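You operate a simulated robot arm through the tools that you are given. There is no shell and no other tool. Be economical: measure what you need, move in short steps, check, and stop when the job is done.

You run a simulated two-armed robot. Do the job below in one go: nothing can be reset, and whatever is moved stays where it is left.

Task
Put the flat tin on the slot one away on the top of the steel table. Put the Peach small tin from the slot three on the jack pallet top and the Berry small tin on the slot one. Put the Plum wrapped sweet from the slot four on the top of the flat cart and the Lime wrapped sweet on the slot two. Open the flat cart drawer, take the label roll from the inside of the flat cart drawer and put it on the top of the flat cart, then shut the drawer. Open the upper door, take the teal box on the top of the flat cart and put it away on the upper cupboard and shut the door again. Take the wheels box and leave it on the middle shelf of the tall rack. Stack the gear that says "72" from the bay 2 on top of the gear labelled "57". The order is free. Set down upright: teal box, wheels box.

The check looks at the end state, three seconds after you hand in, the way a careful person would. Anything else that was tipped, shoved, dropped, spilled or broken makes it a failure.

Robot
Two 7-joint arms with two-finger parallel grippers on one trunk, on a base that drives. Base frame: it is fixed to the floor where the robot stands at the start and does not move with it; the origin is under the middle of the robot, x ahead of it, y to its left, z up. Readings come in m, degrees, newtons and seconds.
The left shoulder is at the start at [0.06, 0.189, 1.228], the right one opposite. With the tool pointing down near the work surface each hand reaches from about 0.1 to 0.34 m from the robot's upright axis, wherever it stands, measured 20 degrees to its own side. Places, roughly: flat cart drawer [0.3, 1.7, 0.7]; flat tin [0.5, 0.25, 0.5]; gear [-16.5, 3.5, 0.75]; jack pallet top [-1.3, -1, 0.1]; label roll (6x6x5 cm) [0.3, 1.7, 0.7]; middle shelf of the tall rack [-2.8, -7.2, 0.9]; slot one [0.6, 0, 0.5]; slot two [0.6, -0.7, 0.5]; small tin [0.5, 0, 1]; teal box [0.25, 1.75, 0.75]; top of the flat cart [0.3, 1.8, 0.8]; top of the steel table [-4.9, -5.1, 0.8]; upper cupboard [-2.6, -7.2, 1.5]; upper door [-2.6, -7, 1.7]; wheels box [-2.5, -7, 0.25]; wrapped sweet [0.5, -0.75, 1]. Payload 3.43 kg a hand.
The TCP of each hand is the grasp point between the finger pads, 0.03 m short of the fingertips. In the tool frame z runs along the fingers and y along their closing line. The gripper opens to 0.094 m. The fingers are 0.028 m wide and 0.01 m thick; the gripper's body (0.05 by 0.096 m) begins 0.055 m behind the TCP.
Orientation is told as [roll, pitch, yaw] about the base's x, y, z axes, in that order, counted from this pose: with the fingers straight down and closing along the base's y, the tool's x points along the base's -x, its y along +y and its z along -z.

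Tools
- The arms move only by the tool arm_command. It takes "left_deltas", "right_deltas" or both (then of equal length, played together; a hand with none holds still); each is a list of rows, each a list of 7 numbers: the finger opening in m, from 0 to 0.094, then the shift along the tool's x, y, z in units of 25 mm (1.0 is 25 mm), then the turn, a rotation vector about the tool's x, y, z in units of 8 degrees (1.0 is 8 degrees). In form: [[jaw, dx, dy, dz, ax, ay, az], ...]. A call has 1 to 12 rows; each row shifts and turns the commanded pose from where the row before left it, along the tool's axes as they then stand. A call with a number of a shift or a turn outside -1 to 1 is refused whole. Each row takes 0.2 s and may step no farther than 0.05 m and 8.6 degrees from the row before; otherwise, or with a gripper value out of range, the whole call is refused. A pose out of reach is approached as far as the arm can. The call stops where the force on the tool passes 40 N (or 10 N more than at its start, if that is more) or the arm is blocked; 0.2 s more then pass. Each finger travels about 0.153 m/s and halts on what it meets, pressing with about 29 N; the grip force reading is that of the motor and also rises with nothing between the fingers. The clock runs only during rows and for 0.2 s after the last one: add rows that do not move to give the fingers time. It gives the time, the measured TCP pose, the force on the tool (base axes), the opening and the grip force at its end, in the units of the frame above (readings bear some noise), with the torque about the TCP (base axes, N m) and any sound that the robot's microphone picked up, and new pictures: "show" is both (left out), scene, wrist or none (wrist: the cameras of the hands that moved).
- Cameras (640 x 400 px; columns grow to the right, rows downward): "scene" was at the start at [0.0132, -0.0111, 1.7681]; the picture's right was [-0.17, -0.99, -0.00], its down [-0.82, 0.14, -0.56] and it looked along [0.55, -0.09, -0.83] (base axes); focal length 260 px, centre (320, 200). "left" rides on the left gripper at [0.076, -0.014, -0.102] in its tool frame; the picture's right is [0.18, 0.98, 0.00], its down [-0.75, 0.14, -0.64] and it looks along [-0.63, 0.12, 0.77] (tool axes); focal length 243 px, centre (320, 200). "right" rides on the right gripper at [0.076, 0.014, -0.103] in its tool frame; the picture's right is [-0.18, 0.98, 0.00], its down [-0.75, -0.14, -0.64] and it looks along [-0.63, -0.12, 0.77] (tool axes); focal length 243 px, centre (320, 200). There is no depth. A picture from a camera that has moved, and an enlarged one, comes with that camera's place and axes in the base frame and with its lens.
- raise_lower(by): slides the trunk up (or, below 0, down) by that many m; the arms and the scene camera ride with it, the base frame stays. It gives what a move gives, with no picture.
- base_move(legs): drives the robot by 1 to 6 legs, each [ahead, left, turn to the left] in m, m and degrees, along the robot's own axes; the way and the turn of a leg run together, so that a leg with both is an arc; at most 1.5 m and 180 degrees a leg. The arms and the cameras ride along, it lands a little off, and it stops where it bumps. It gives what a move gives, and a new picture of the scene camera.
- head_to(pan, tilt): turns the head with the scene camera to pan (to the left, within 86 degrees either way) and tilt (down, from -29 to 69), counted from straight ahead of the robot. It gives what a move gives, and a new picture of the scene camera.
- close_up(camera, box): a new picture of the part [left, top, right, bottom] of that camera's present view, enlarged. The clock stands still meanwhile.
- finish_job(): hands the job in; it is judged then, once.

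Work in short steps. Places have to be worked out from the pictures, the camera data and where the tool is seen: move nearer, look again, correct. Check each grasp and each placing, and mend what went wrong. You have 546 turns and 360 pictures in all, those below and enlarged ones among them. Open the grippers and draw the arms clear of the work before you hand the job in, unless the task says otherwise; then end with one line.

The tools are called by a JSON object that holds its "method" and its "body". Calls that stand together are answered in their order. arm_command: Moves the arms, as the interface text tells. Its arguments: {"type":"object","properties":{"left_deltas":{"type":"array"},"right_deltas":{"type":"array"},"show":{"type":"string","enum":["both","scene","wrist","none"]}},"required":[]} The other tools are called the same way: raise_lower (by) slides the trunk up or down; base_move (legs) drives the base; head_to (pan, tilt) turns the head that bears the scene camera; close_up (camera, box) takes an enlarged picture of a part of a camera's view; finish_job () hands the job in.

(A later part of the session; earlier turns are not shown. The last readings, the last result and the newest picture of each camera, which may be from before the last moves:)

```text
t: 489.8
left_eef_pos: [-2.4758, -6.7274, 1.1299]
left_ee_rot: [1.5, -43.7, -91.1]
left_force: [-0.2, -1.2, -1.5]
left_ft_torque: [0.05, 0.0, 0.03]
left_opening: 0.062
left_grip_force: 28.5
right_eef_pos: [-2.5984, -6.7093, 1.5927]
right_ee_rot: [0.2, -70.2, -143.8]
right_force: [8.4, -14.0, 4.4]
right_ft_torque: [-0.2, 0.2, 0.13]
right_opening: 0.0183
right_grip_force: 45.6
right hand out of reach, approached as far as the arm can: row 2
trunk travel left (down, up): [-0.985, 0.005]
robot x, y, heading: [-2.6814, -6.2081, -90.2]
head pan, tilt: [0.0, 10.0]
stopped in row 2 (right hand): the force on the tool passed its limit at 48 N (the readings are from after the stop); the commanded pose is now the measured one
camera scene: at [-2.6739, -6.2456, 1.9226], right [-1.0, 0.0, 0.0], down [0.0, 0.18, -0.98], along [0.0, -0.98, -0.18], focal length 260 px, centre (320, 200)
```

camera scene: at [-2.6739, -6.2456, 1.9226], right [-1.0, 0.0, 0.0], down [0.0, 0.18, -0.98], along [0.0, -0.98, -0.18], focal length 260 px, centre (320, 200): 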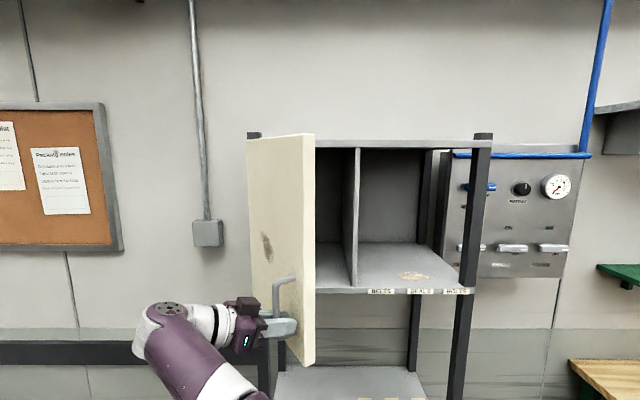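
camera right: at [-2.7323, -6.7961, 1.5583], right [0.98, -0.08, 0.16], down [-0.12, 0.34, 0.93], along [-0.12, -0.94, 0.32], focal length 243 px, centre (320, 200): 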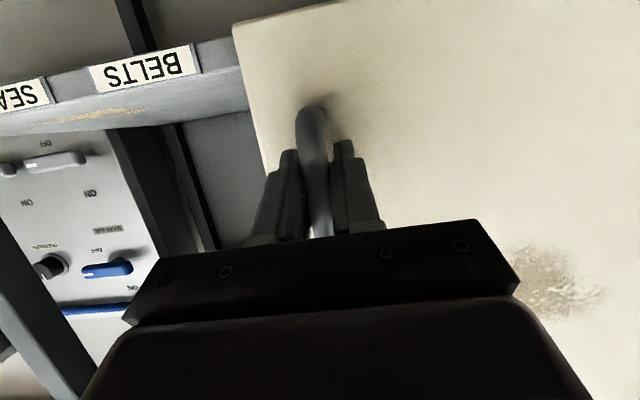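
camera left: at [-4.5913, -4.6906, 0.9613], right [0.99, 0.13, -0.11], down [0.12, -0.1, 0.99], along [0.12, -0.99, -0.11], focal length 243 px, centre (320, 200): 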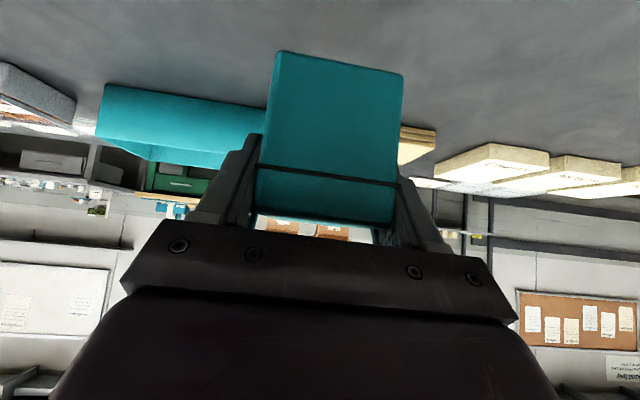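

About 55° open; the arm is at its limit. I release the handle and draw the right hand back.

{"method": "arm_command", "body": {"right_deltas": [[0.05, 0, 0, 0, 0, 0, 0], [0.06, 0, 0, 0, 0, 0, 0], [0.06, 0, 0, 0, 0, 0, 0], [0.06, 0, 0, -0.8, 0, 0, 0], [0.06, 0, 0, -0.8, 0, 0, 0], [0.06, 0, -0.3, -0.8, -0.4, 0, -0.15], [0.06, 0.3, -0.5, -0.8, -0.5, 0, -0.18]], "show": "scene"}}

```text
t: 491.3
left_eef_pos: [-2.4802, -6.7232, 1.1351]
left_ee_rot: [1.8, -44.0, -91.5]
left_force: [-0.1, -0.9, -2.5]
left_ft_torque: [0.08, 0.03, -0.04]
left_opening: 0.0621
left_grip_force: 28.8
right_eef_pos: [-2.5737, -6.65, 1.6123]
right_ee_rot: [6.3, -70.4, -145.3]
right_force: [1.9, -8.7, 6.2]
right_ft_torque: [0.22, -0.81, -1.22]
right_opening: 0.0601
right_grip_force: 0.1
right hand out of reach, approached as far as the arm can: row 4, 5
trunk travel left (down, up): [-0.985, 0.005]
robot x, y, heading: [-2.6857, -6.2041, -90.0]
head pan, tilt: [0.0, 10.0]
stopped in row 7 (right hand): the force on the tool passed its limit at 129 N (the readings are from after the stop); the commanded pose is now the measured one
camera scene: at [-2.6807, -6.2357, 1.9231], right [-1.0, 0.0, 0.0], down [0.0, 0.17, -0.98], along [0.0, -0.98, -0.17], focal length 260 px, centre (320, 200)
```

scene: 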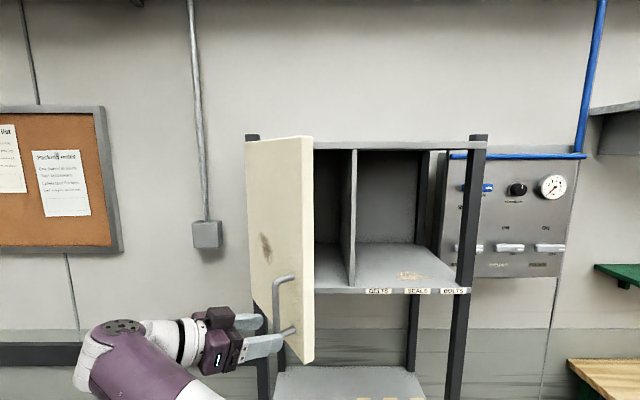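

{"method": "arm_command", "body": {"right_deltas": [[0.075, 0, 0, -0.3, 0, 0, 0]], "show": "wrist"}}

```text
t: 491.7
left_eef_pos: [-2.478, -6.7255, 1.1332]
left_ee_rot: [1.7, -44.1, -91.3]
left_force: [0.5, -0.1, -2.1]
left_ft_torque: [0.03, -0.02, 0.0]
left_opening: 0.0619
left_grip_force: 28.8
right_eef_pos: [-2.5671, -6.6502, 1.6137]
right_ee_rot: [6.8, -70.7, -146.0]
right_force: [1.3, -3.0, 1.8]
right_ft_torque: [0.05, -0.28, -0.52]
right_opening: 0.0749
right_grip_force: 0.0
trunk travel left (down, up): [-0.985, 0.005]
robot x, y, heading: [-2.6841, -6.2032, -89.7]
head pan, tilt: [0.0, 10.0]
stopped in row 1 (right hand): the force on the tool passed its limit at 46 N (the readings are from after the stop); the commanded pose is now the measured one
camera right: at [-2.4643, -6.5829, 1.5761], right [0.59, -0.78, 0.21], down [0.16, 0.37, 0.92], along [-0.79, -0.5, 0.34], focal length 243 px, centre (320, 200)
```

right: 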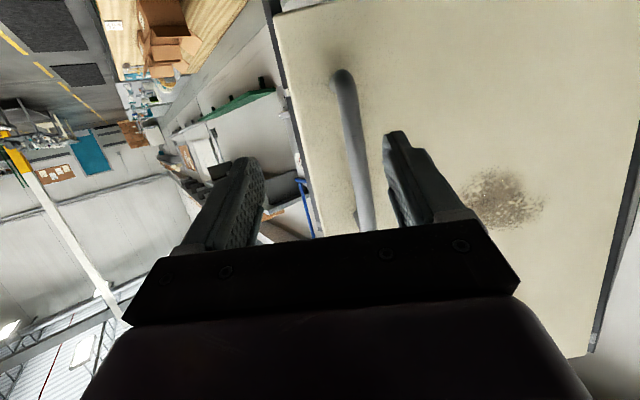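

I use a small base retreat to free the hand from the handle zone.

{"method": "base_move", "body": {"legs": [[-0.08, 0, 0]]}}

{"method": "arm_command", "body": {"right_deltas": [[0.075, 0, -0.3, 0, 0, 0, 0]], "show": "wrist"}}

```text
t: 492.8
left_eef_pos: [-2.4789, -6.6553, 1.1308]
left_ee_rot: [1.7, -43.9, -91.3]
left_force: [0.0, -0.3, -2.4]
left_ft_torque: [0.05, 0.02, 0.0]
left_opening: 0.0623
left_grip_force: 29.0
right_eef_pos: [-2.5687, -6.5824, 1.6107]
right_ee_rot: [5.8, -70.5, -145.1]
right_force: [-1.1, -4.6, 2.2]
right_ft_torque: [0.08, -0.21, -0.28]
right_opening: 0.0748
right_grip_force: 0.1
trunk travel left (down, up): [-0.985, 0.005]
robot x, y, heading: [-2.6801, -6.1262, -90.1]
head pan, tilt: [0.0, 10.0]
camera scene: at [-2.6788, -6.1727, 1.9227], right [-1.0, 0.0, 0.0], down [0.0, 0.18, -0.98], along [0.0, -0.98, -0.18], focal length 260 px, centre (320, 200)
```

scene: 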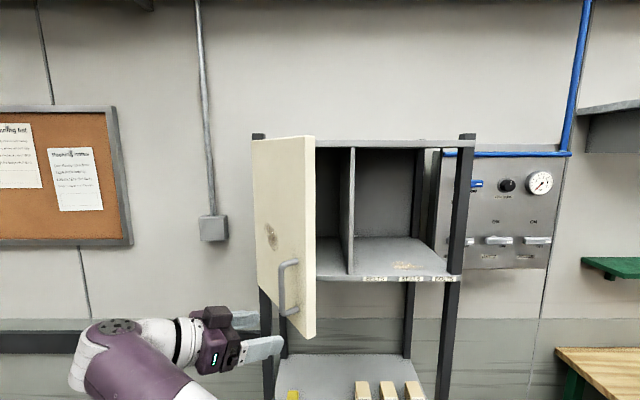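

```text
t: 493.2
left_eef_pos: [-2.4801, -6.6453, 1.1357]
left_ee_rot: [1.7, -44.2, -91.5]
left_force: [-0.1, 0.3, -2.5]
left_ft_torque: [0.05, 0.01, 0.01]
left_opening: 0.0621
left_grip_force: 29.1
right_eef_pos: [-2.5725, -6.5678, 1.618]
right_ee_rot: [10.0, -70.7, -149.1]
right_force: [-0.7, 0.3, 1.0]
right_ft_torque: [0.0, -0.06, 0.03]
right_opening: 0.0749
right_grip_force: 0.1
trunk travel left (down, up): [-0.985, 0.005]
robot x, y, heading: [-2.6815, -6.127, -90.0]
head pan, tilt: [0.0, 10.0]
stopped in row 1 (right hand): the force on the tool passed its limit at 57 N (the readings are from after the stop); the commanded pose is now the measured one
camera right: at [-2.4693, -6.5011, 1.5791], right [0.58, -0.78, 0.23], down [0.15, 0.38, 0.91], along [-0.8, -0.5, 0.34], focal length 243 px, centre (320, 200)
```

right: 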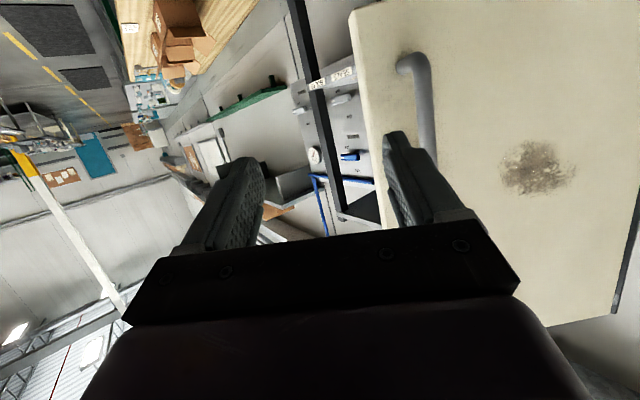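

{"method": "arm_command", "body": {"right_deltas": [[0.06, 0, -0.3, 0.35, 0, 0, 0], [0.06, 0, -0.3, 0.35, 0, 0, 0], [0.06, 0, -0.3, 0.35, -0.3, 0, -0.1], [0.06, 0, -0.5, 0.5, -0.5, 0, -0.18], [0.06, 0, -0.6, 0.5, -0.5, 0, -0.18], [0.06, 0, -0.7, 0.4, -0.5, 0, -0.18]], "show": "scene"}}

```text
t: 493.7
left_eef_pos: [-2.4814, -6.6437, 1.1347]
left_ee_rot: [1.9, -44.1, -91.5]
left_force: [0.3, 0.9, -1.8]
left_ft_torque: [0.04, 0.0, 0.0]
left_opening: 0.062
left_grip_force: 29.4
right_eef_pos: [-2.5881, -6.569, 1.6157]
right_ee_rot: [12.9, -70.5, -151.9]
right_force: [0.5, 0.5, 0.5]
right_ft_torque: [0.0, -0.04, 0.0]
right_opening: 0.06
right_grip_force: 0.0
trunk travel left (down, up): [-0.985, 0.005]
robot x, y, heading: [-2.6802, -6.1262, -90.1]
head pan, tilt: [0.0, 10.0]
stopped in row 2 (right hand): the force on the tool passed its limit at 59 N (the readings are from after the stop); the commanded pose is now the measured one
camera scene: at [-2.681, -6.1566, 1.9232], right [-1.0, 0.0, 0.0], down [0.0, 0.17, -0.99], along [0.0, -0.99, -0.17], focal length 260 px, centre (320, 200)
```

scene: 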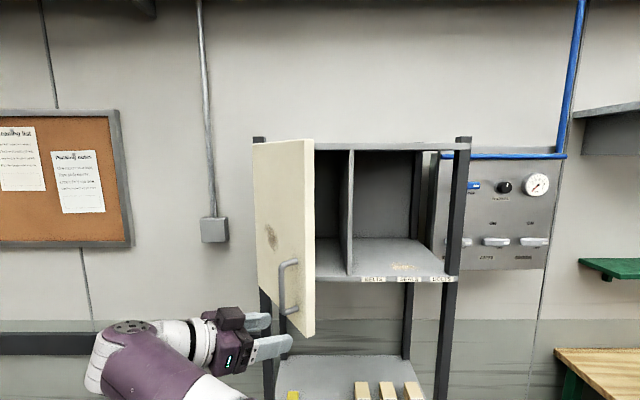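

{"method": "arm_command", "body": {"right_deltas": [[0.06, 0, -0.15, 0.2, 0, 0, 0], [0.06, 0, -0.15, 0.2, 0, 0, 0], [0.06, 0, -0.15, 0.2, 0, 0, 0], [0.06, 0, -0.15, 0.2, 0, 0, 0], [0.06, 0, -0.15, 0.2, 0, 0, 0], [0.06, 0, -0.15, 0.2, 0, 0, 0], [0.06, 0, -0.15, 0.2, 0, 0, 0], [0.06, 0, -0.15, 0.2, 0, 0, 0]], "show": "scene"}}

```text
t: 494.4
left_eef_pos: [-2.4825, -6.6444, 1.1334]
left_ee_rot: [1.7, -44.0, -91.6]
left_force: [0.0, 0.1, -1.8]
left_ft_torque: [0.07, 0.02, -0.02]
left_opening: 0.0621
left_grip_force: 28.6
right_eef_pos: [-2.602, -6.5716, 1.6128]
right_ee_rot: [15.1, -70.2, -153.9]
right_force: [-0.4, -0.1, -0.3]
right_ft_torque: [-0.02, -0.03, 0.0]
right_opening: 0.0599
right_grip_force: 0.0
trunk travel left (down, up): [-0.985, 0.005]
robot x, y, heading: [-2.6845, -6.1279, -90.2]
head pan, tilt: [0.0, 10.0]
stopped in row 3 (right hand): the force on the tool passed its limit at 45 N (the readings are from after the stop); the commanded pose is now the measured one
camera scene: at [-2.6804, -6.1595, 1.9231], right [-1.0, 0.0, 0.0], down [0.0, 0.17, -0.98], along [0.0, -0.98, -0.17], focal length 260 px, centre (320, 200)
```

scene: 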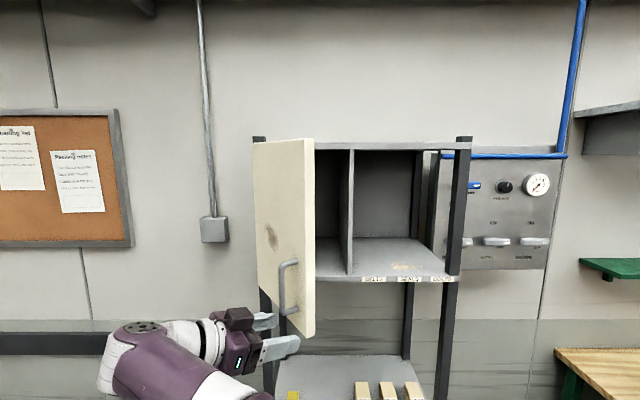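

A wrist joint seems near its limit. I unwind the hand's yaw in place.

{"method": "arm_command", "body": {"right_deltas": [[0.06, 0, 0, 0, -0.47, 0, -0.18], [0.06, 0, 0, 0, -0.47, 0, -0.18], [0.06, 0, 0, 0, -0.47, 0, -0.18], [0.06, 0, 0, 0, -0.47, 0, -0.18], [0.06, 0, 0, 0, -0.47, 0, -0.18]], "show": "none"}}

```text
t: 494.7
left_eef_pos: [-2.4817, -6.6464, 1.1327]
left_ee_rot: [1.7, -43.8, -91.6]
left_force: [0.0, -1.0, -2.3]
left_ft_torque: [0.08, 0.01, 0.01]
left_opening: 0.0623
left_grip_force: 29.2
right_eef_pos: [-2.6006, -6.5754, 1.6137]
right_ee_rot: [17.1, -70.3, -154.4]
right_force: [-0.7, -0.2, -0.3]
right_ft_torque: [0.01, -0.04, -0.01]
right_opening: 0.0601
right_grip_force: 0.0
trunk travel left (down, up): [-0.985, 0.005]
robot x, y, heading: [-2.6787, -6.13, -90.0]
head pan, tilt: [0.0, 10.0]
stopped in row 1 (right hand): the force on the tool passed its limit at 59 N (the readings are from after the stop); the commanded pose is now the measured one
```

{"method": "head_to", "body": {"pan": 10, "tilt": 55}}

```text
t: 495.8
left_eef_pos: [-2.4818, -6.6462, 1.1332]
left_ee_rot: [1.8, -43.9, -91.6]
left_force: [0.2, 0.2, -2.1]
left_ft_torque: [0.04, 0.0, 0.02]
left_opening: 0.0622
left_grip_force: 29.3
right_eef_pos: [-2.6019, -6.5757, 1.6139]
right_ee_rot: [17.3, -70.3, -154.5]
right_force: [0.4, 0.8, 0.6]
right_ft_torque: [0.0, -0.04, -0.05]
right_opening: 0.0599
right_grip_force: 0.1
trunk travel left (down, up): [-0.985, 0.005]
robot x, y, heading: [-2.6835, -6.1268, -90.0]
head pan, tilt: [10.0, 55.0]
camera scene: at [-2.6663, -6.1399, 1.8548], right [-0.98, -0.17, 0.0], down [-0.14, 0.81, -0.57], along [0.1, -0.57, -0.82], focal length 260 px, centre (320, 200)
```

scene: 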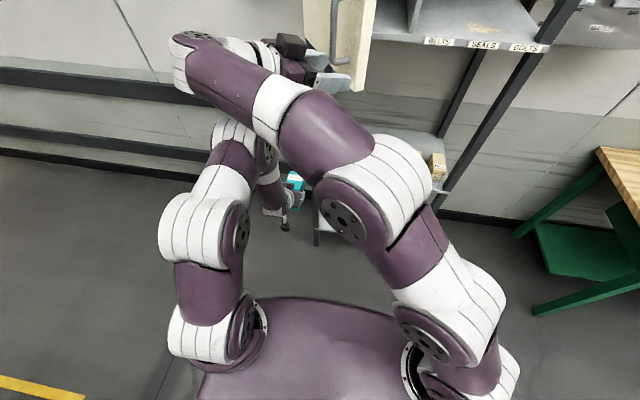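

The right forearm lies right over the left arm — likely touching. I lower the left arm and shift it left.

{"method": "arm_command", "body": {"left_deltas": [[0.0, 0.4, 0.3, 0.4, 0, 0, 0], [0.0, 0.4, 0.3, 0.4, 0, 0, 0], [0.0, 0.4, 0.3, 0.4, 0, 0, 0], [0.0, 0.4, 0.3, 0.4, 0, 0, 0], [0.0, 0.4, 0.3, 0.4, 0, 0, 0], [0.0, 0.4, 0.3, 0.4, 0, 0, 0], [0.0, 0.4, 0.3, 0.4, 0, 0, 0], [0.0, 0.4, 0.3, 0.4, 0, 0, 0]], "show": "scene"}}

```text
t: 497.6
left_eef_pos: [-2.4185, -6.645, 1.0215]
left_ee_rot: [1.7, -43.9, -91.6]
left_force: [-0.5, 1.2, -1.7]
left_ft_torque: [0.06, 0.02, -0.01]
left_opening: 0.0623
left_grip_force: 29.1
right_eef_pos: [-2.6, -6.576, 1.614]
right_ee_rot: [17.3, -70.4, -154.5]
right_force: [0.4, -0.9, -0.2]
right_ft_torque: [-0.01, 0.02, 0.03]
right_opening: 0.06
right_grip_force: 0.0
trunk travel left (down, up): [-0.985, 0.005]
robot x, y, heading: [-2.6855, -6.1271, -89.8]
head pan, tilt: [10.0, 55.0]
camera scene: at [-2.6656, -6.1401, 1.8547], right [-0.98, -0.17, 0.0], down [-0.14, 0.81, -0.57], along [0.1, -0.56, -0.82], focal length 260 px, centre (320, 200)
```

scene: 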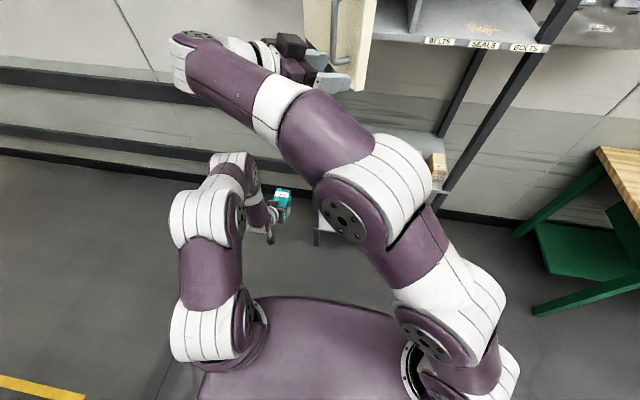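

{"method": "arm_command", "body": {"right_deltas": [[0.06, 0, 0, 0, -0.3, 0, -0.1], [0.06, 0, 0, 0, -0.3, 0, -0.1], [0.06, 0, 0, 0, -0.3, 0, -0.1], [0.06, 0, 0, 0, -0.3, 0, -0.1]], "show": "none"}}

```text
t: 498.6
left_eef_pos: [-2.4182, -6.645, 1.0219]
left_ee_rot: [1.8, -43.9, -91.8]
left_force: [-0.3, 0.6, -2.7]
left_ft_torque: [0.07, -0.04, 0.0]
left_opening: 0.0621
left_grip_force: 29.0
right_eef_pos: [-2.6018, -6.5755, 1.6143]
right_ee_rot: [18.2, -71.4, -145.2]
right_force: [0.4, -0.4, 0.6]
right_ft_torque: [0.0, 0.01, 0.01]
right_opening: 0.0601
right_grip_force: 0.1
trunk travel left (down, up): [-0.985, 0.005]
robot x, y, heading: [-2.6812, -6.1318, -90.0]
head pan, tilt: [10.0, 55.0]
```

Freed. I unwind the right hand's yaw while moving it right, clear of the door edge.

{"method": "arm_command", "body": {"right_deltas": [[0.0, 0, -0.5, 0.3, -0.47, 0, -0.18], [0.0, 0, -0.5, 0.2, -0.47, 0, -0.18], [0.0, 0, -0.6, 0.1, -0.47, 0, -0.18], [0.0, 0, -0.6, 0.0, -0.47, 0, -0.18], [0.0, 0, -0.6, 0.0, -0.47, 0, -0.18], [0.0, 0, -0.6, 0.0, -0.47, 0, -0.18], [0.0, 0, -0.6, 0.0, -0.47, 0, -0.18], [0.0, 0, -0.6, 0.0, -0.47, 0, -0.18], [0.0, 0, -0.6, 0.0, -0.47, 0, -0.18], [0.0, 0, -0.6, 0, -0.47, 0, -0.18]], "show": "wrist"}}

{"method": "head_to", "body": {"pan": 0, "tilt": 20}}

```text
t: 500.8
left_eef_pos: [-2.4196, -6.6447, 1.0206]
left_ee_rot: [1.8, -44.0, -91.7]
left_force: [0.1, 0.6, -1.8]
left_ft_torque: [0.01, 0.0, -0.02]
left_opening: 0.0618
left_grip_force: 29.0
right_eef_pos: [-2.7439, -6.5382, 1.5995]
right_ee_rot: [9.1, -75.1, -96.4]
right_force: [-0.2, -0.6, 0.7]
right_ft_torque: [0.03, -0.01, 0.0]
right_opening: 0.0
right_grip_force: 29.0
trunk travel left (down, up): [-0.985, 0.005]
robot x, y, heading: [-2.6816, -6.1289, -90.1]
head pan, tilt: [10.0, 55.0]
camera right: at [-2.7318, -6.4185, 1.5517], right [0.98, -0.01, 0.22], down [-0.19, 0.42, 0.89], along [-0.1, -0.91, 0.41], focal length 243 px, centre (320, 200)
```

right: 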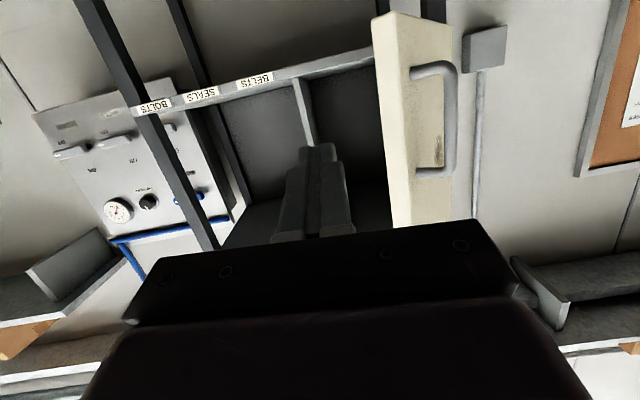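

```text
t: 501.8
left_eef_pos: [-2.4181, -6.6448, 1.0221]
left_ee_rot: [1.8, -43.9, -91.6]
left_force: [-0.3, 0.3, -2.3]
left_ft_torque: [0.04, 0.02, 0.0]
left_opening: 0.062
left_grip_force: 28.9
right_eef_pos: [-2.7415, -6.5401, 1.5983]
right_ee_rot: [9.1, -75.0, -96.5]
right_force: [-0.3, -0.2, -0.7]
right_ft_torque: [0.0, -0.03, -0.06]
right_opening: 0.0
right_grip_force: 29.4
trunk travel left (down, up): [-0.985, 0.005]
robot x, y, heading: [-2.6845, -6.1277, -90.2]
head pan, tilt: [0.0, 20.0]
camera scene: at [-2.6788, -6.1618, 1.9067], right [-1.0, 0.0, 0.0], down [0.0, 0.34, -0.94], along [0.0, -0.94, -0.34], focal length 260 px, centre (320, 200)
```

scene: 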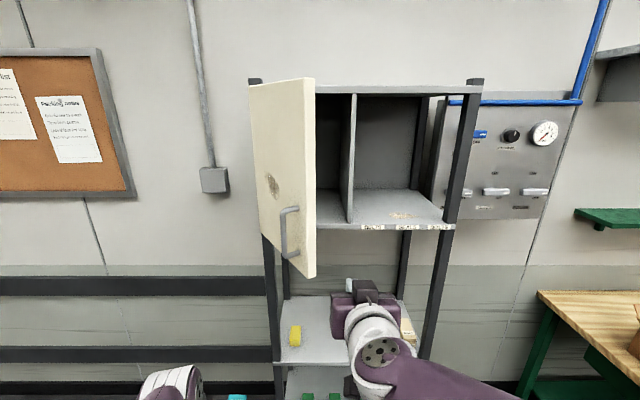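

The door edge is near x≈-2.665. I advance the closed right hand just right of it, then will push the door leftward from inside.

{"method": "arm_command", "body": {"right_deltas": [[0.0, 0, -0.7, 0, 0, 0, 0], [0.0, 0, -0.6, 0, 0, 0, 0], [0.0, -0.26, 0, 0.95, 0, 0, 0], [0.0, -0.26, 0, 0.95, 0, 0, 0], [0.0, -0.26, 0, 0.95, 0, 0, 0], [0.0, -0.26, 0, 0.95, 0, 0, 0], [0.0, -0.26, 0, 0.95, 0, 0, 0], [0.0, -0.26, 0, 0.95, 0, 0, 0], [0.0, -0.26, 0, 0.95, 0, 0, 0], [0.0, -0.26, 0, 0.95, 0, 0, 0], [0.0, -0.26, 0, 0.95, 0, 0, 0], [0.0, -0.26, 0, 0.95, 0, 0, 0]], "show": "both"}}

```text
t: 504.4
left_eef_pos: [-2.4188, -6.6456, 1.0198]
left_ee_rot: [1.8, -43.8, -91.6]
left_force: [0.1, -0.4, -2.5]
left_ft_torque: [0.06, -0.01, -0.02]
left_opening: 0.0617
left_grip_force: 29.0
right_eef_pos: [-2.7653, -6.7901, 1.5975]
right_ee_rot: [8.9, -74.9, -96.3]
right_force: [0.6, -0.7, -0.1]
right_ft_torque: [-0.04, -0.04, -0.02]
right_opening: 0.0001
right_grip_force: 28.8
trunk travel left (down, up): [-0.985, 0.005]
robot x, y, heading: [-2.6812, -6.1309, -90.2]
head pan, tilt: [0.0, 20.0]
camera scene: at [-2.6788, -6.1639, 1.9068], right [-1.0, 0.0, 0.0], down [0.0, 0.34, -0.94], along [0.0, -0.94, -0.34], focal length 260 px, centre (320, 200)
camera right: at [-2.7548, -6.67, 1.5504], right [0.98, -0.01, 0.22], down [-0.19, 0.42, 0.89], along [-0.1, -0.91, 0.41], focal length 243 px, centre (320, 200)
```

scene: 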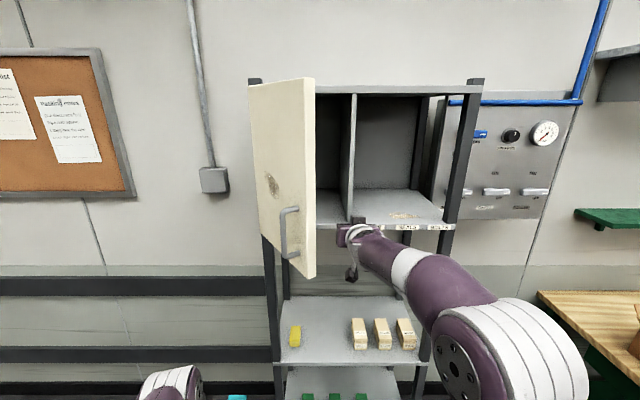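
right: 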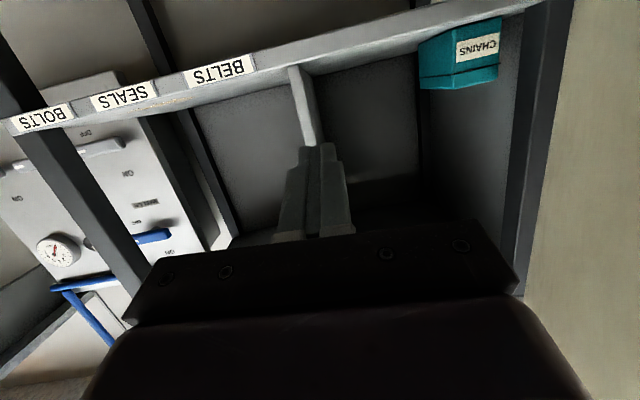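

Inside the compartment stands a "CHAINS" teal box — the right place. I push the door further open to the left.

{"method": "arm_command", "body": {"right_deltas": [[0.0, 0, 0.9, 0, 0, 0, 0], [0.0, 0, 0.9, 0, 0, 0, 0], [0.0, 0, 0.9, 0, 0, 0, 0], [0.0, 0, 0.9, 0, 0, 0, 0], [0.0, 0.2, 0.9, 0, 0, 0, 0], [0.0, 0.2, 0.9, 0, 0, 0, 0], [0.0, 0.2, 0.9, 0, 0, 0, 0], [0.0, 0.2, 0.9, 0, 0, 0, 0], [0.0, 0.2, 0.9, 0, 0, 0, 0]], "show": "scene"}}

```text
t: 506.4
left_eef_pos: [-2.4192, -6.6444, 1.0209]
left_ee_rot: [1.7, -43.9, -91.6]
left_force: [0.1, 0.4, -2.3]
left_ft_torque: [0.07, -0.02, 0.0]
left_opening: 0.0621
left_grip_force: 28.6
right_eef_pos: [-2.5617, -6.7744, 1.5825]
right_ee_rot: [8.8, -74.9, -96.2]
right_force: [0.7, -0.7, -0.5]
right_ft_torque: [-0.02, 0.0, 0.0]
right_opening: 0.0
right_grip_force: 28.6
trunk travel left (down, up): [-0.985, 0.005]
robot x, y, heading: [-2.6795, -6.1334, -89.8]
head pan, tilt: [0.0, 20.0]
camera scene: at [-2.6776, -6.1621, 1.9068], right [-1.0, 0.0, 0.0], down [0.0, 0.34, -0.94], along [0.0, -0.94, -0.34], focal length 260 px, centre (320, 200)
```

scene: 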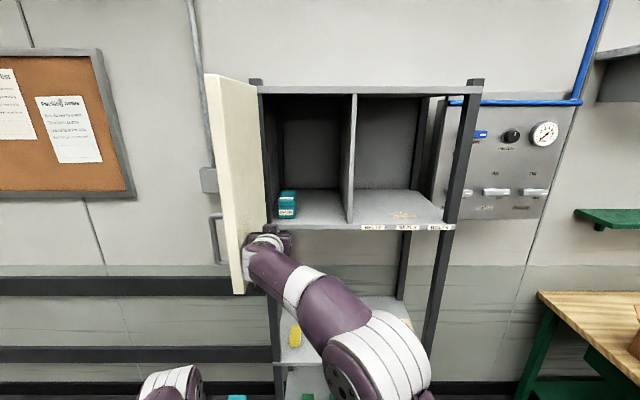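

{"method": "arm_command", "body": {"right_deltas": [[0.0, 0.2, 0.8, 0, 0, 0, 0], [0.0, 0.2, 0.8, 0, 0, 0, 0], [0.0, 0.2, 0.8, 0, 0, 0, 0], [0.0, 0.2, 0.8, 0, 0, 0, 0], [0.0, 0, 0, 0, 0, 0, 0]], "show": "scene"}}

```text
t: 507.6
left_eef_pos: [-2.4194, -6.6451, 1.021]
left_ee_rot: [1.8, -43.9, -91.6]
left_force: [-0.5, -0.1, -2.5]
left_ft_torque: [0.06, -0.01, -0.02]
left_opening: 0.0621
left_grip_force: 28.8
right_eef_pos: [-2.4815, -6.7654, 1.5676]
right_ee_rot: [9.0, -75.0, -96.4]
right_force: [-0.5, 0.2, -0.6]
right_ft_torque: [0.01, -0.05, 0.03]
right_opening: 0.0002
right_grip_force: 28.9
trunk travel left (down, up): [-0.985, 0.005]
robot x, y, heading: [-2.6827, -6.1301, -90.0]
head pan, tilt: [0.0, 20.0]
camera scene: at [-2.6788, -6.1617, 1.9068], right [-1.0, 0.0, 0.0], down [0.0, 0.34, -0.94], along [0.0, -0.94, -0.34], focal length 260 px, centre (320, 200)
```

scene: 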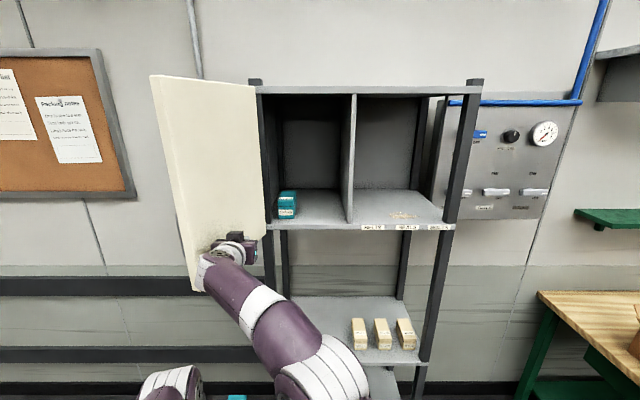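

Door wide open (~125°). I retract the right hand to my right side, out of the left arm's way.

{"method": "arm_command", "body": {"right_deltas": [[0.0, 0, -0.9, -0.2, 0, 0, 0], [0.0, 0, -0.9, -0.2, 0, 0, 0], [0.0, 0, -0.95, -0.3, 0, 0, 0], [0.0, 0, -0.95, -0.3, 0, 0, 0], [0.0, 0, -0.95, -0.3, 0, 0, 0], [0.0, 0, -0.95, -0.3, 0, 0, 0], [0.0, 0, -0.95, -0.3, 0, 0, 0], [0.0, 0, -0.95, -0.3, 0, 0, 0], [0.0, 0, -0.95, -0.3, 0, 0, 0], [0.0, 0, -0.95, -0.3, 0, 0, 0], [0.0, 0.3, -0.95, -0.3, 0, 0, 0], [0.0, 0.3, -0.95, -0.3, 0, 0, 0]], "show": "none"}}

{"method": "arm_command", "body": {"right_deltas": [[0.0, 0.6, -0.8, 0, 0, 0.5, 0], [0.0, 0.8, -0.8, 0, 0, 0.5, 0], [0.0, 0.9, -0.8, 0, 0, 0.5, 0], [0.0, 0.9, -0.5, 0, 0, 0.5, 0], [0.0, 0.9, -0.5, 0, 0, 0.5, 0], [0.0, 0.9, 0, 0, 0, 0.5, 0], [0.0, 0.8, 0, 0.3, 0, 0.5, 0], [0.0, 0.7, 0, 0.5, 0, 0.5, 0], [0.0, 0.6, 0, 0.5, 0, 0, 0]], "show": "scene"}}

```text
t: 510.2
left_eef_pos: [-2.4192, -6.6429, 1.0223]
left_ee_rot: [1.8, -44.0, -91.7]
left_force: [-0.2, 0.8, -2.3]
left_ft_torque: [0.08, -0.01, -0.01]
left_opening: 0.062
left_grip_force: 28.8
right_eef_pos: [-2.7684, -6.6884, 1.5631]
right_ee_rot: [9.0, -74.9, -96.5]
right_force: [-0.4, 0.1, 0.8]
right_ft_torque: [0.01, 0.01, 0.03]
right_opening: 0.0
right_grip_force: 29.3
trunk travel left (down, up): [-0.985, 0.005]
robot x, y, heading: [-2.6844, -6.131, -89.9]
head pan, tilt: [0.0, 20.0]
```

```text
t: 512.2
left_eef_pos: [-2.4192, -6.645, 1.0217]
left_ee_rot: [1.7, -43.9, -91.5]
left_force: [0.3, 0.5, -2.2]
left_ft_torque: [0.07, 0.04, 0.01]
left_opening: 0.0619
left_grip_force: 28.8
right_eef_pos: [-2.8503, -6.6284, 1.3876]
right_ee_rot: [3.2, -43.1, -90.0]
right_force: [1.2, 0.4, -0.2]
right_ft_torque: [0.0, 0.0, 0.0]
right_opening: 0.0
right_grip_force: 28.7
trunk travel left (down, up): [-0.985, 0.005]
robot x, y, heading: [-2.6841, -6.1304, -89.9]
head pan, tilt: [0.0, 20.0]
camera scene: at [-2.6791, -6.1616, 1.9068], right [-1.0, 0.0, 0.0], down [0.0, 0.34, -0.94], along [0.0, -0.94, -0.34], focal length 260 px, centre (320, 200)
```

scene: 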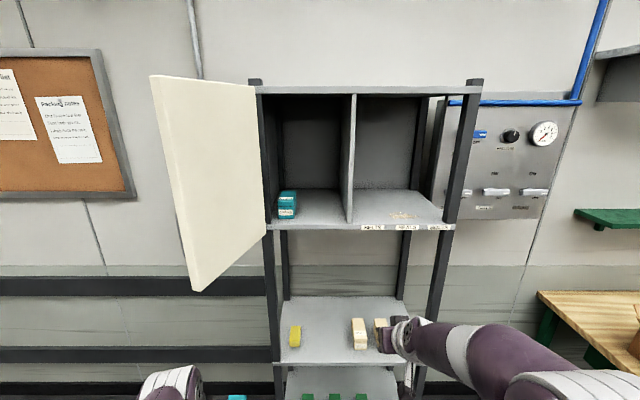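

I strafe right so the left hand lines up with the compartment's free floor (x≈-2.685), pull the right hand in, and raise the teal box.

{"method": "base_move", "body": {"legs": [[0, -0.22, 0]]}}

{"method": "arm_command", "body": {"left_deltas": [[0.0, -0.7, 0, -0.7, 0, 0, 0], [0.0, -0.7, 0, -0.7, 0, 0, 0], [0.0, -0.7, 0, -0.7, 0, 0, 0], [0.0, -0.7, 0, -0.7, 0, 0, 0], [0.0, -0.7, 0, -0.7, 0, 0, 0], [0.0, -0.7, 0, -0.7, 0, 0, 0], [0.0, -0.7, 0, -0.7, 0, 0, 0], [0.0, -0.7, 0, -0.7, 0, 0, 0], [0.0, -0.7, 0, -0.7, 0, 0, 0], [0.0, -0.7, 0, -0.7, 0, 0, 0], [0.0, -0.7, 0, -0.7, 0, 0, 0], [0.0, -0.7, 0, -0.7, 0, 0, 0]], "right_deltas": [[0.0, 0.73, 0, -0.68, 0, 0, 0], [0.0, 0.73, 0, -0.68, 0, 0, 0], [0.0, 0.73, 0, -0.68, 0, 0, 0], [0.0, 0.73, 0, -0.68, 0, 0, 0], [0.0, 0.73, 0, -0.3, 0, 0, 0], [0.0, 0.73, 0, 0, 0, 0, 0], [0.0, 0.73, 0, 0.3, 0, 0, 0], [0.0, 0.73, 0, 0.5, 0, 0, 0], [0.0, 0.73, 0, 0.6, 0, 0, 0], [0.0, 0, 0, 0, 0, 0, 0], [0.0, 0, 0, 0, 0, 0, 0], [0.0, 0, 0, 0, 0, 0, 0]], "show": "scene"}}

```text
t: 513.9
left_eef_pos: [-2.6364, -6.6444, 1.0213]
left_ee_rot: [1.5, -43.9, -91.3]
left_force: [-0.3, 0.5, -2.1]
left_ft_torque: [0.04, 0.01, -0.02]
left_opening: 0.0622
left_grip_force: 29.0
right_eef_pos: [-3.0654, -6.6301, 1.3894]
right_ee_rot: [3.1, -43.1, -89.7]
right_force: [0.1, -0.8, -0.4]
right_ft_torque: [0.0, 0.02, -0.03]
right_opening: 0.0
right_grip_force: 29.5
trunk travel left (down, up): [-0.985, 0.005]
robot x, y, heading: [-2.9043, -6.1293, -89.8]
head pan, tilt: [0.0, 20.0]
camera scene: at [-2.8957, -6.1622, 1.9068], right [-1.0, 0.0, 0.0], down [0.0, 0.34, -0.94], along [0.0, -0.94, -0.34], focal length 260 px, centre (320, 200)
```

scene: 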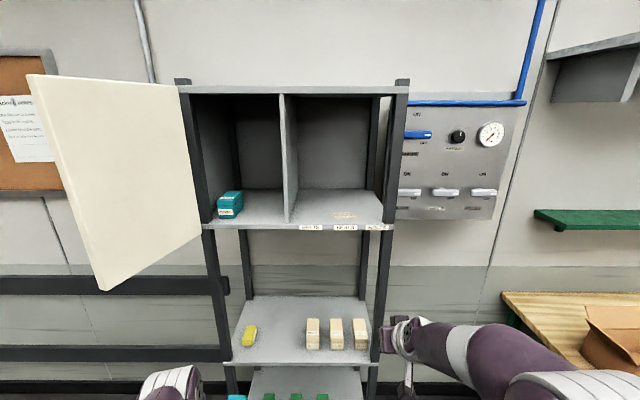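

```text
t: 516.5
left_eef_pos: [-2.6466, -6.6509, 1.3163]
left_ee_rot: [1.8, -43.9, -91.3]
left_force: [0.1, -1.0, -2.4]
left_ft_torque: [0.07, 0.0, 0.01]
left_opening: 0.062
left_grip_force: 29.2
right_eef_pos: [-3.0887, -6.5054, 1.3152]
right_ee_rot: [3.6, -43.0, -89.8]
right_force: [-0.2, 0.3, 0.5]
right_ft_torque: [0.02, -0.05, 0.0]
right_opening: 0.0001
right_grip_force: 29.2
right hand out of reach, approached as far as the arm can: row 3, 4, 5, 7, 8, 9
trunk travel left (down, up): [-0.985, 0.005]
robot x, y, heading: [-2.9045, -6.1305, -89.9]
head pan, tilt: [0.0, 20.0]
camera scene: at [-2.9007, -6.1616, 1.9068], right [-1.0, 0.0, 0.0], down [0.0, 0.34, -0.94], along [0.0, -0.94, -0.34], focal length 260 px, centre (320, 200)
```

scene: 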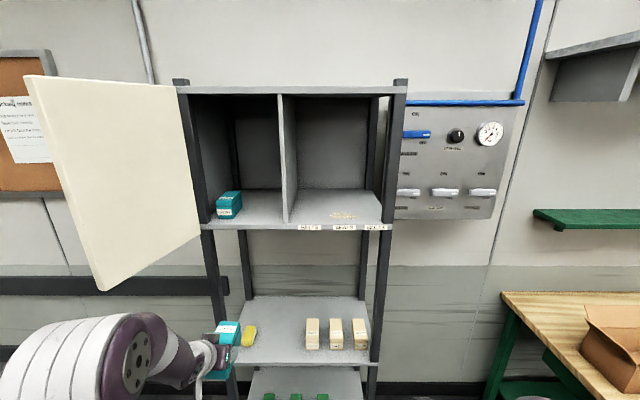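

{"method": "arm_command", "body": {"left_deltas": [[0.0, -0.7, 0, -0.7, 0, 0, 0], [0.0, -0.7, 0, -0.7, 0, 0, 0], [0.0, -0.7, 0, -0.7, 0, 0, 0], [0.0, -0.7, 0, -0.7, 0, 0, 0], [0.0, -0.7, 0, -0.7, 0, 0, 0], [0.0, -0.7, 0, -0.7, 0, 0, 0], [0.0, -0.7, 0, -0.7, 0, 0, 0], [0.0, -0.7, 0, -0.7, 0, 0, 0], [0.0, -0.7, 0, -0.7, 0, 0, 0], [0.0, -0.7, 0, -0.7, 0, 0, 0], [0.0, -0.7, 0, -0.7, 0, 0, 0], [0.0, -0.7, 0, -0.7, 0, 0, 0]], "show": "both"}}

```text
t: 519.1
left_eef_pos: [-2.6453, -6.6409, 1.5379]
left_ee_rot: [1.4, -44.1, -91.3]
left_force: [0.1, -0.3, -2.7]
left_ft_torque: [0.05, -0.02, 0.03]
left_opening: 0.0622
left_grip_force: 29.3
left hand out of reach, approached as far as the arm can: row 9, 10, 11, 12
right_eef_pos: [-3.088, -6.5068, 1.3148]
right_ee_rot: [3.6, -43.0, -89.8]
right_force: [0.1, -0.2, -1.6]
right_ft_torque: [0.03, 0.01, -0.01]
right_opening: 0.0003
right_grip_force: 29.0
trunk travel left (down, up): [-0.985, 0.005]
robot x, y, heading: [-2.9038, -6.1296, -89.7]
head pan, tilt: [0.0, 20.0]
camera scene: at [-2.9002, -6.162, 1.9068], right [-1.0, 0.0, 0.0], down [0.0, 0.34, -0.94], along [0.0, -0.94, -0.34], focal length 260 px, centre (320, 200)
camera left: at [-2.6589, -6.5151, 1.5563], right [0.99, 0.12, -0.11], down [0.12, -0.1, 0.99], along [0.11, -0.99, -0.11], focal length 243 px, centre (320, 200)
```

scene: 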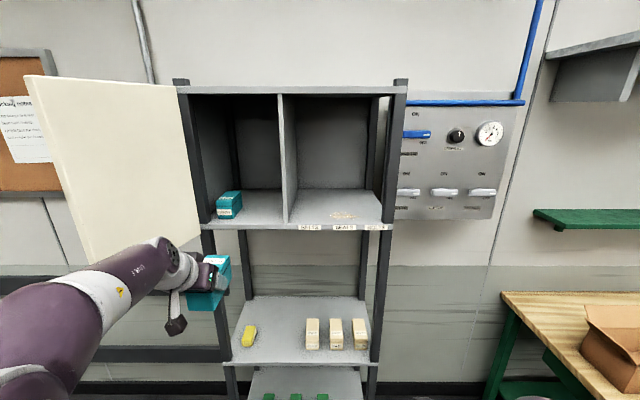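
left: 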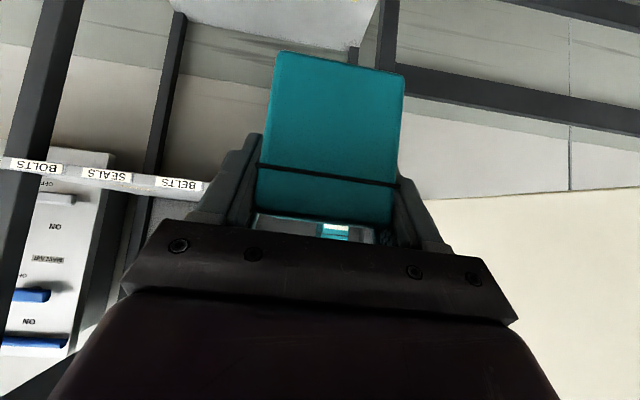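

{"method": "arm_command", "body": {"left_deltas": [[0.0, -0.7, -0.4, 0.7, 0, 0, 0], [0.0, -0.7, -0.4, 0.7, 0, 0, 0], [0.0, -0.7, -0.4, 0.7, 0, 0, 0], [0.0, -0.7, -0.4, -0.7, 0, 0, 0], [0.0, -0.7, 0, -0.7, 0, 0, 0], [0.0, -0.7, 0, -0.7, 0, 0, 0], [0.0, -0.7, 0, -0.7, 0, 0, 0], [0.0, 0, 0, 0, 0, 0, 0]], "show": "none"}}

```text
t: 520.9
left_eef_pos: [-2.6473, -6.6502, 1.5253]
left_ee_rot: [1.5, -44.1, -91.3]
left_force: [0.4, -0.6, -2.5]
left_ft_torque: [0.04, 0.03, 0.0]
left_opening: 0.0621
left_grip_force: 29.5
left hand out of reach, approached as far as the arm can: row 1, 2, 3, 4, 5, 6, 7
right_eef_pos: [-3.0872, -6.5062, 1.3136]
right_ee_rot: [3.6, -43.0, -89.7]
right_force: [0.2, -0.2, 0.3]
right_ft_torque: [-0.01, 0.0, -0.01]
right_opening: 0.0
right_grip_force: 28.5
trunk travel left (down, up): [-0.985, 0.005]
robot x, y, heading: [-2.9012, -6.1272, -89.6]
head pan, tilt: [0.0, 20.0]
```

At this steep grip angle the wrist cannot reach high enough. I'll set the box down at the front of the middle shelf, regrasp it with a more horizontal tool, and then lift it to the cupboard.

{"method": "arm_command", "body": {"left_deltas": [[0.0, 0.7, 0, 0.7, 0, 0, 0], [0.0, 0.7, 0, 0.7, 0, 0, 0], [0.0, 0.7, 0, 0.7, 0, 0, 0], [0.0, 0.7, 0, 0.7, 0, 0, 0], [0.0, 0.7, 0, 0.7, 0, 0, 0], [0.0, 0.7, 0, 0.7, 0, 0, 0], [0.0, 0.7, 0, 0.7, 0, 0, 0], [0.0, 0.7, 0, 0.7, 0, 0, 0], [0.0, 0.7, 0, 0.7, 0, 0, 0], [0.0, 0.7, 0, 0.7, 0, 0, 0], [0.0, 0.7, 0, 0.7, 0, 0, 0], [0.0, 0.7, 0, 0.7, 0, 0, 0]], "show": "none"}}

{"method": "raise_lower", "body": {"by": -0.2}}

{"method": "base_move", "body": {"legs": [[0, -0.08, 0], [0.18, 0, 0]]}}

{"method": "head_to", "body": {"pan": 0, "tilt": 35}}

```text
t: 523.5
left_eef_pos: [-2.6421, -6.6467, 1.2249]
left_ee_rot: [1.8, -43.8, -91.4]
left_force: [-0.4, 0.5, -2.7]
left_ft_torque: [0.03, 0.0, 0.0]
left_opening: 0.0619
left_grip_force: 29.4
right_eef_pos: [-3.0878, -6.5063, 1.3132]
right_ee_rot: [3.6, -42.9, -89.7]
right_force: [0.3, -0.6, 0.3]
right_ft_torque: [0.0, 0.01, 0.01]
right_opening: 0.0001
right_grip_force: 29.1
trunk travel left (down, up): [-0.985, 0.005]
robot x, y, heading: [-2.9026, -6.1321, -89.6]
head pan, tilt: [0.0, 20.0]
```

```text
t: 525.7
left_eef_pos: [-2.6421, -6.6452, 1.0264]
left_ee_rot: [1.8, -43.8, -91.4]
left_force: [0.1, 0.7, -1.4]
left_ft_torque: [0.07, -0.01, -0.05]
left_opening: 0.0619
left_grip_force: 29.2
right_eef_pos: [-3.0877, -6.507, 1.1149]
right_ee_rot: [3.6, -43.0, -89.7]
right_force: [-0.4, -0.2, -1.0]
right_ft_torque: [0.01, 0.05, 0.01]
right_opening: 0.0002
right_grip_force: 29.1
trunk travel left (down, up): [-0.785, 0.205]
robot x, y, heading: [-2.9057, -6.1275, -90.1]
head pan, tilt: [0.0, 20.0]
```

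```text
t: 527.9
left_eef_pos: [-2.7236, -6.8275, 1.027]
left_ee_rot: [1.7, -44.0, -91.6]
left_force: [0.0, -0.1, -2.4]
left_ft_torque: [0.09, -0.02, -0.01]
left_opening: 0.062
left_grip_force: 28.3
right_eef_pos: [-3.1677, -6.6852, 1.1149]
right_ee_rot: [3.6, -43.0, -89.9]
right_force: [-0.8, -0.6, 0.2]
right_ft_torque: [-0.01, 0.01, 0.02]
right_opening: 0.0001
right_grip_force: 29.5
trunk travel left (down, up): [-0.785, 0.205]
robot x, y, heading: [-2.9833, -6.3146, -90.0]
head pan, tilt: [0.0, 20.0]
camera scene: at [-2.9803, -6.3424, 1.7069], right [-1.0, 0.0, 0.0], down [0.0, 0.34, -0.94], along [0.0, -0.94, -0.34], focal length 260 px, centre (320, 200)
```

scene: 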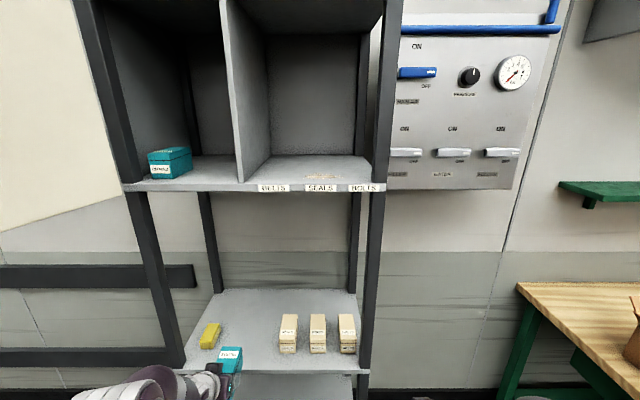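

```text
t: 528.6
left_eef_pos: [-2.7254, -6.8278, 1.0257]
left_ee_rot: [1.7, -43.9, -91.7]
left_force: [0.0, -0.4, -2.4]
left_ft_torque: [0.04, 0.0, 0.01]
left_opening: 0.062
left_grip_force: 29.4
right_eef_pos: [-3.1684, -6.6874, 1.1152]
right_ee_rot: [3.6, -43.0, -89.9]
right_force: [0.1, -0.2, -0.6]
right_ft_torque: [0.0, 0.01, 0.01]
right_opening: 0.0001
right_grip_force: 29.1
trunk travel left (down, up): [-0.785, 0.205]
robot x, y, heading: [-2.9828, -6.3117, -90.3]
head pan, tilt: [0.0, 35.0]
camera scene: at [-2.9804, -6.339, 1.683], right [-1.0, 0.0, 0.0], down [0.0, 0.57, -0.82], along [0.0, -0.82, -0.57], focal length 260 px, centre (320, 200)
```

scene: 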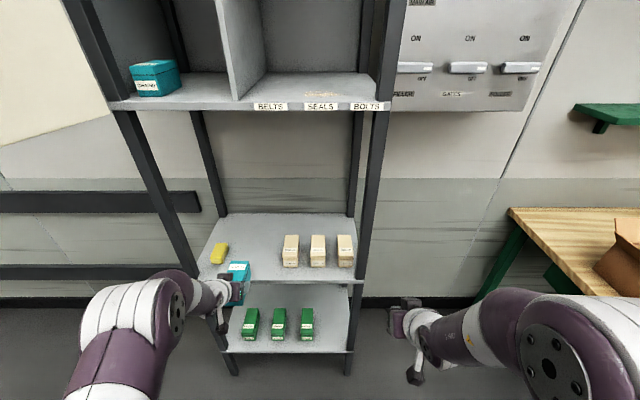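

{"method": "base_move", "body": {"legs": [[0.1, 0, 0]]}}

{"method": "arm_command", "body": {"left_deltas": [[0.0, -0.7, 0, 0.7, 0, 0, 0], [0.0, -0.7, 0, 0.7, 0, 0, 0], [0.0, -0.7, 0, 0.7, 0, 0, 0], [0.0, -0.3, 0, 0.7, 0, 0, 0], [0.0, 0.6, 0, 0.6, 0, 0, 0], [0.0, 0.3, 0, 0.3, 0, 0, 0], [0.0, 0, 0, 0, 0, 0, 0]], "show": "both"}}

```text
t: 529.8
left_eef_pos: [-2.722, -6.9271, 1.0262]
left_ee_rot: [1.6, -43.8, -91.5]
left_force: [1.2, -0.2, -2.0]
left_ft_torque: [0.07, 0.01, 0.03]
left_opening: 0.0625
left_grip_force: 29.0
right_eef_pos: [-3.1674, -6.7873, 1.1142]
right_ee_rot: [3.6, -43.0, -89.9]
right_force: [0.4, 0.8, -0.4]
right_ft_torque: [0.0, 0.01, -0.01]
right_opening: 0.0002
right_grip_force: 28.6
trunk travel left (down, up): [-0.785, 0.205]
robot x, y, heading: [-2.9832, -6.4069, -89.9]
head pan, tilt: [0.0, 35.0]
camera scene: at [-2.9802, -6.4382, 1.683], right [-1.0, 0.0, 0.0], down [0.0, 0.57, -0.82], along [0.0, -0.82, -0.57], focal length 260 px, centre (320, 200)
```

scene: 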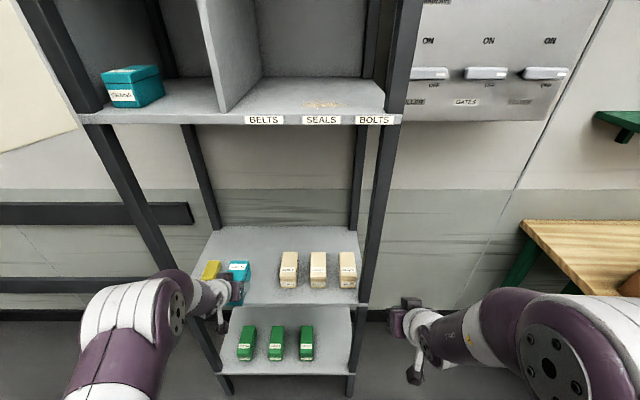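

```text
t: 531.4
left_eef_pos: [-2.7227, -7.0188, 0.9849]
left_ee_rot: [1.7, -43.9, -91.6]
left_force: [0.3, -0.6, -2.8]
left_ft_torque: [0.05, 0.0, 0.01]
left_opening: 0.0622
left_grip_force: 29.2
right_eef_pos: [-3.1689, -6.7873, 1.113]
right_ee_rot: [3.6, -42.9, -89.8]
right_force: [0.8, -1.0, 0.4]
right_ft_torque: [-0.02, -0.01, 0.02]
right_opening: 0.0
right_grip_force: 29.1
trunk travel left (down, up): [-0.785, 0.205]
robot x, y, heading: [-2.9818, -6.4107, -89.9]
head pan, tilt: [0.0, 35.0]
camera scene: at [-2.9802, -6.4382, 1.683], right [-1.0, 0.0, 0.0], down [0.0, 0.57, -0.82], along [0.0, -0.82, -0.57], focal length 260 px, centre (320, 200)
camera left: at [-2.737, -6.8927, 1.0047], right [0.99, 0.13, -0.11], down [0.12, -0.1, 0.99], along [0.12, -0.99, -0.11], focal length 243 px, centre (320, 200)
```

scene: 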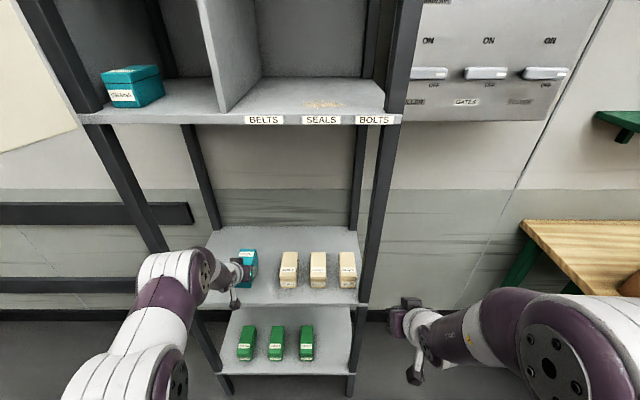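
left: 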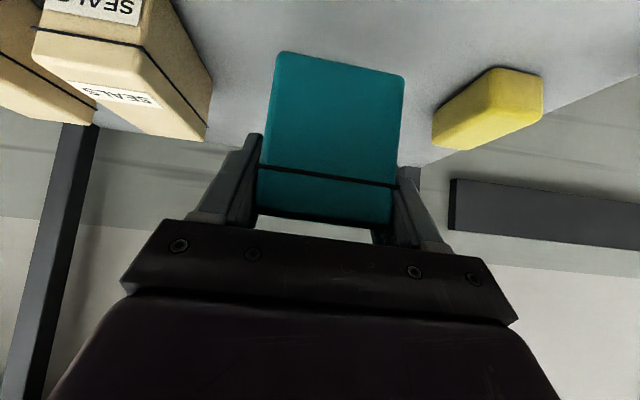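

{"method": "arm_command", "body": {"left_deltas": [[0.0, 0.6, 0, 0.6, 0, 0, 0], [0.0, 0.1, 0, 0.1, 0, 0, 0], [0.0, 0.1, 0, 0.1, 0, 0, 0], [0.0, 0.1, 0, 0.1, 0, 0, 0], [0.0, 0.1, 0, 0.1, 0, 0, 0], [0.0, 0, 0, 0, 0, 0, 0]], "show": "none"}}

```text
t: 532.8
left_eef_pos: [-2.7215, -7.0177, 0.9489]
left_ee_rot: [1.7, -43.9, -91.6]
left_force: [-0.3, 0.0, -1.9]
left_ft_torque: [0.09, 0.01, -0.03]
left_opening: 0.0621
left_grip_force: 29.3
right_eef_pos: [-3.1671, -6.7877, 1.1139]
right_ee_rot: [3.5, -43.0, -89.8]
right_force: [-0.2, 0.4, 0.5]
right_ft_torque: [0.0, 0.02, 0.02]
right_opening: 0.0
right_grip_force: 28.7
trunk travel left (down, up): [-0.785, 0.205]
robot x, y, heading: [-2.983, -6.4064, -90.0]
head pan, tilt: [0.0, 35.0]
```

{"method": "arm_command", "body": {"left_deltas": [[0.0, 0.1, 0, 0.1, 0, 0, 0], [0.0, 0.1, 0, 0.1, 0, 0, 0], [0.0, 0.1, 0, 0.1, 0, 0, 0], [0.0, 0, 0, 0, 0, 0, 0]], "show": "none"}}

```text
t: 533.8
left_eef_pos: [-2.7216, -7.0175, 0.9394]
left_ee_rot: [1.8, -43.9, -91.6]
left_force: [0.6, 0.5, -2.5]
left_ft_torque: [0.08, 0.0, 0.03]
left_opening: 0.0622
left_grip_force: 28.7
right_eef_pos: [-3.167, -6.7864, 1.1139]
right_ee_rot: [3.6, -42.9, -89.8]
right_force: [-0.8, 0.3, -0.3]
right_ft_torque: [-0.03, 0.0, -0.02]
right_opening: 0.0
right_grip_force: 28.8
trunk travel left (down, up): [-0.785, 0.205]
robot x, y, heading: [-2.9857, -6.4112, -89.9]
head pan, tilt: [0.0, 35.0]
```

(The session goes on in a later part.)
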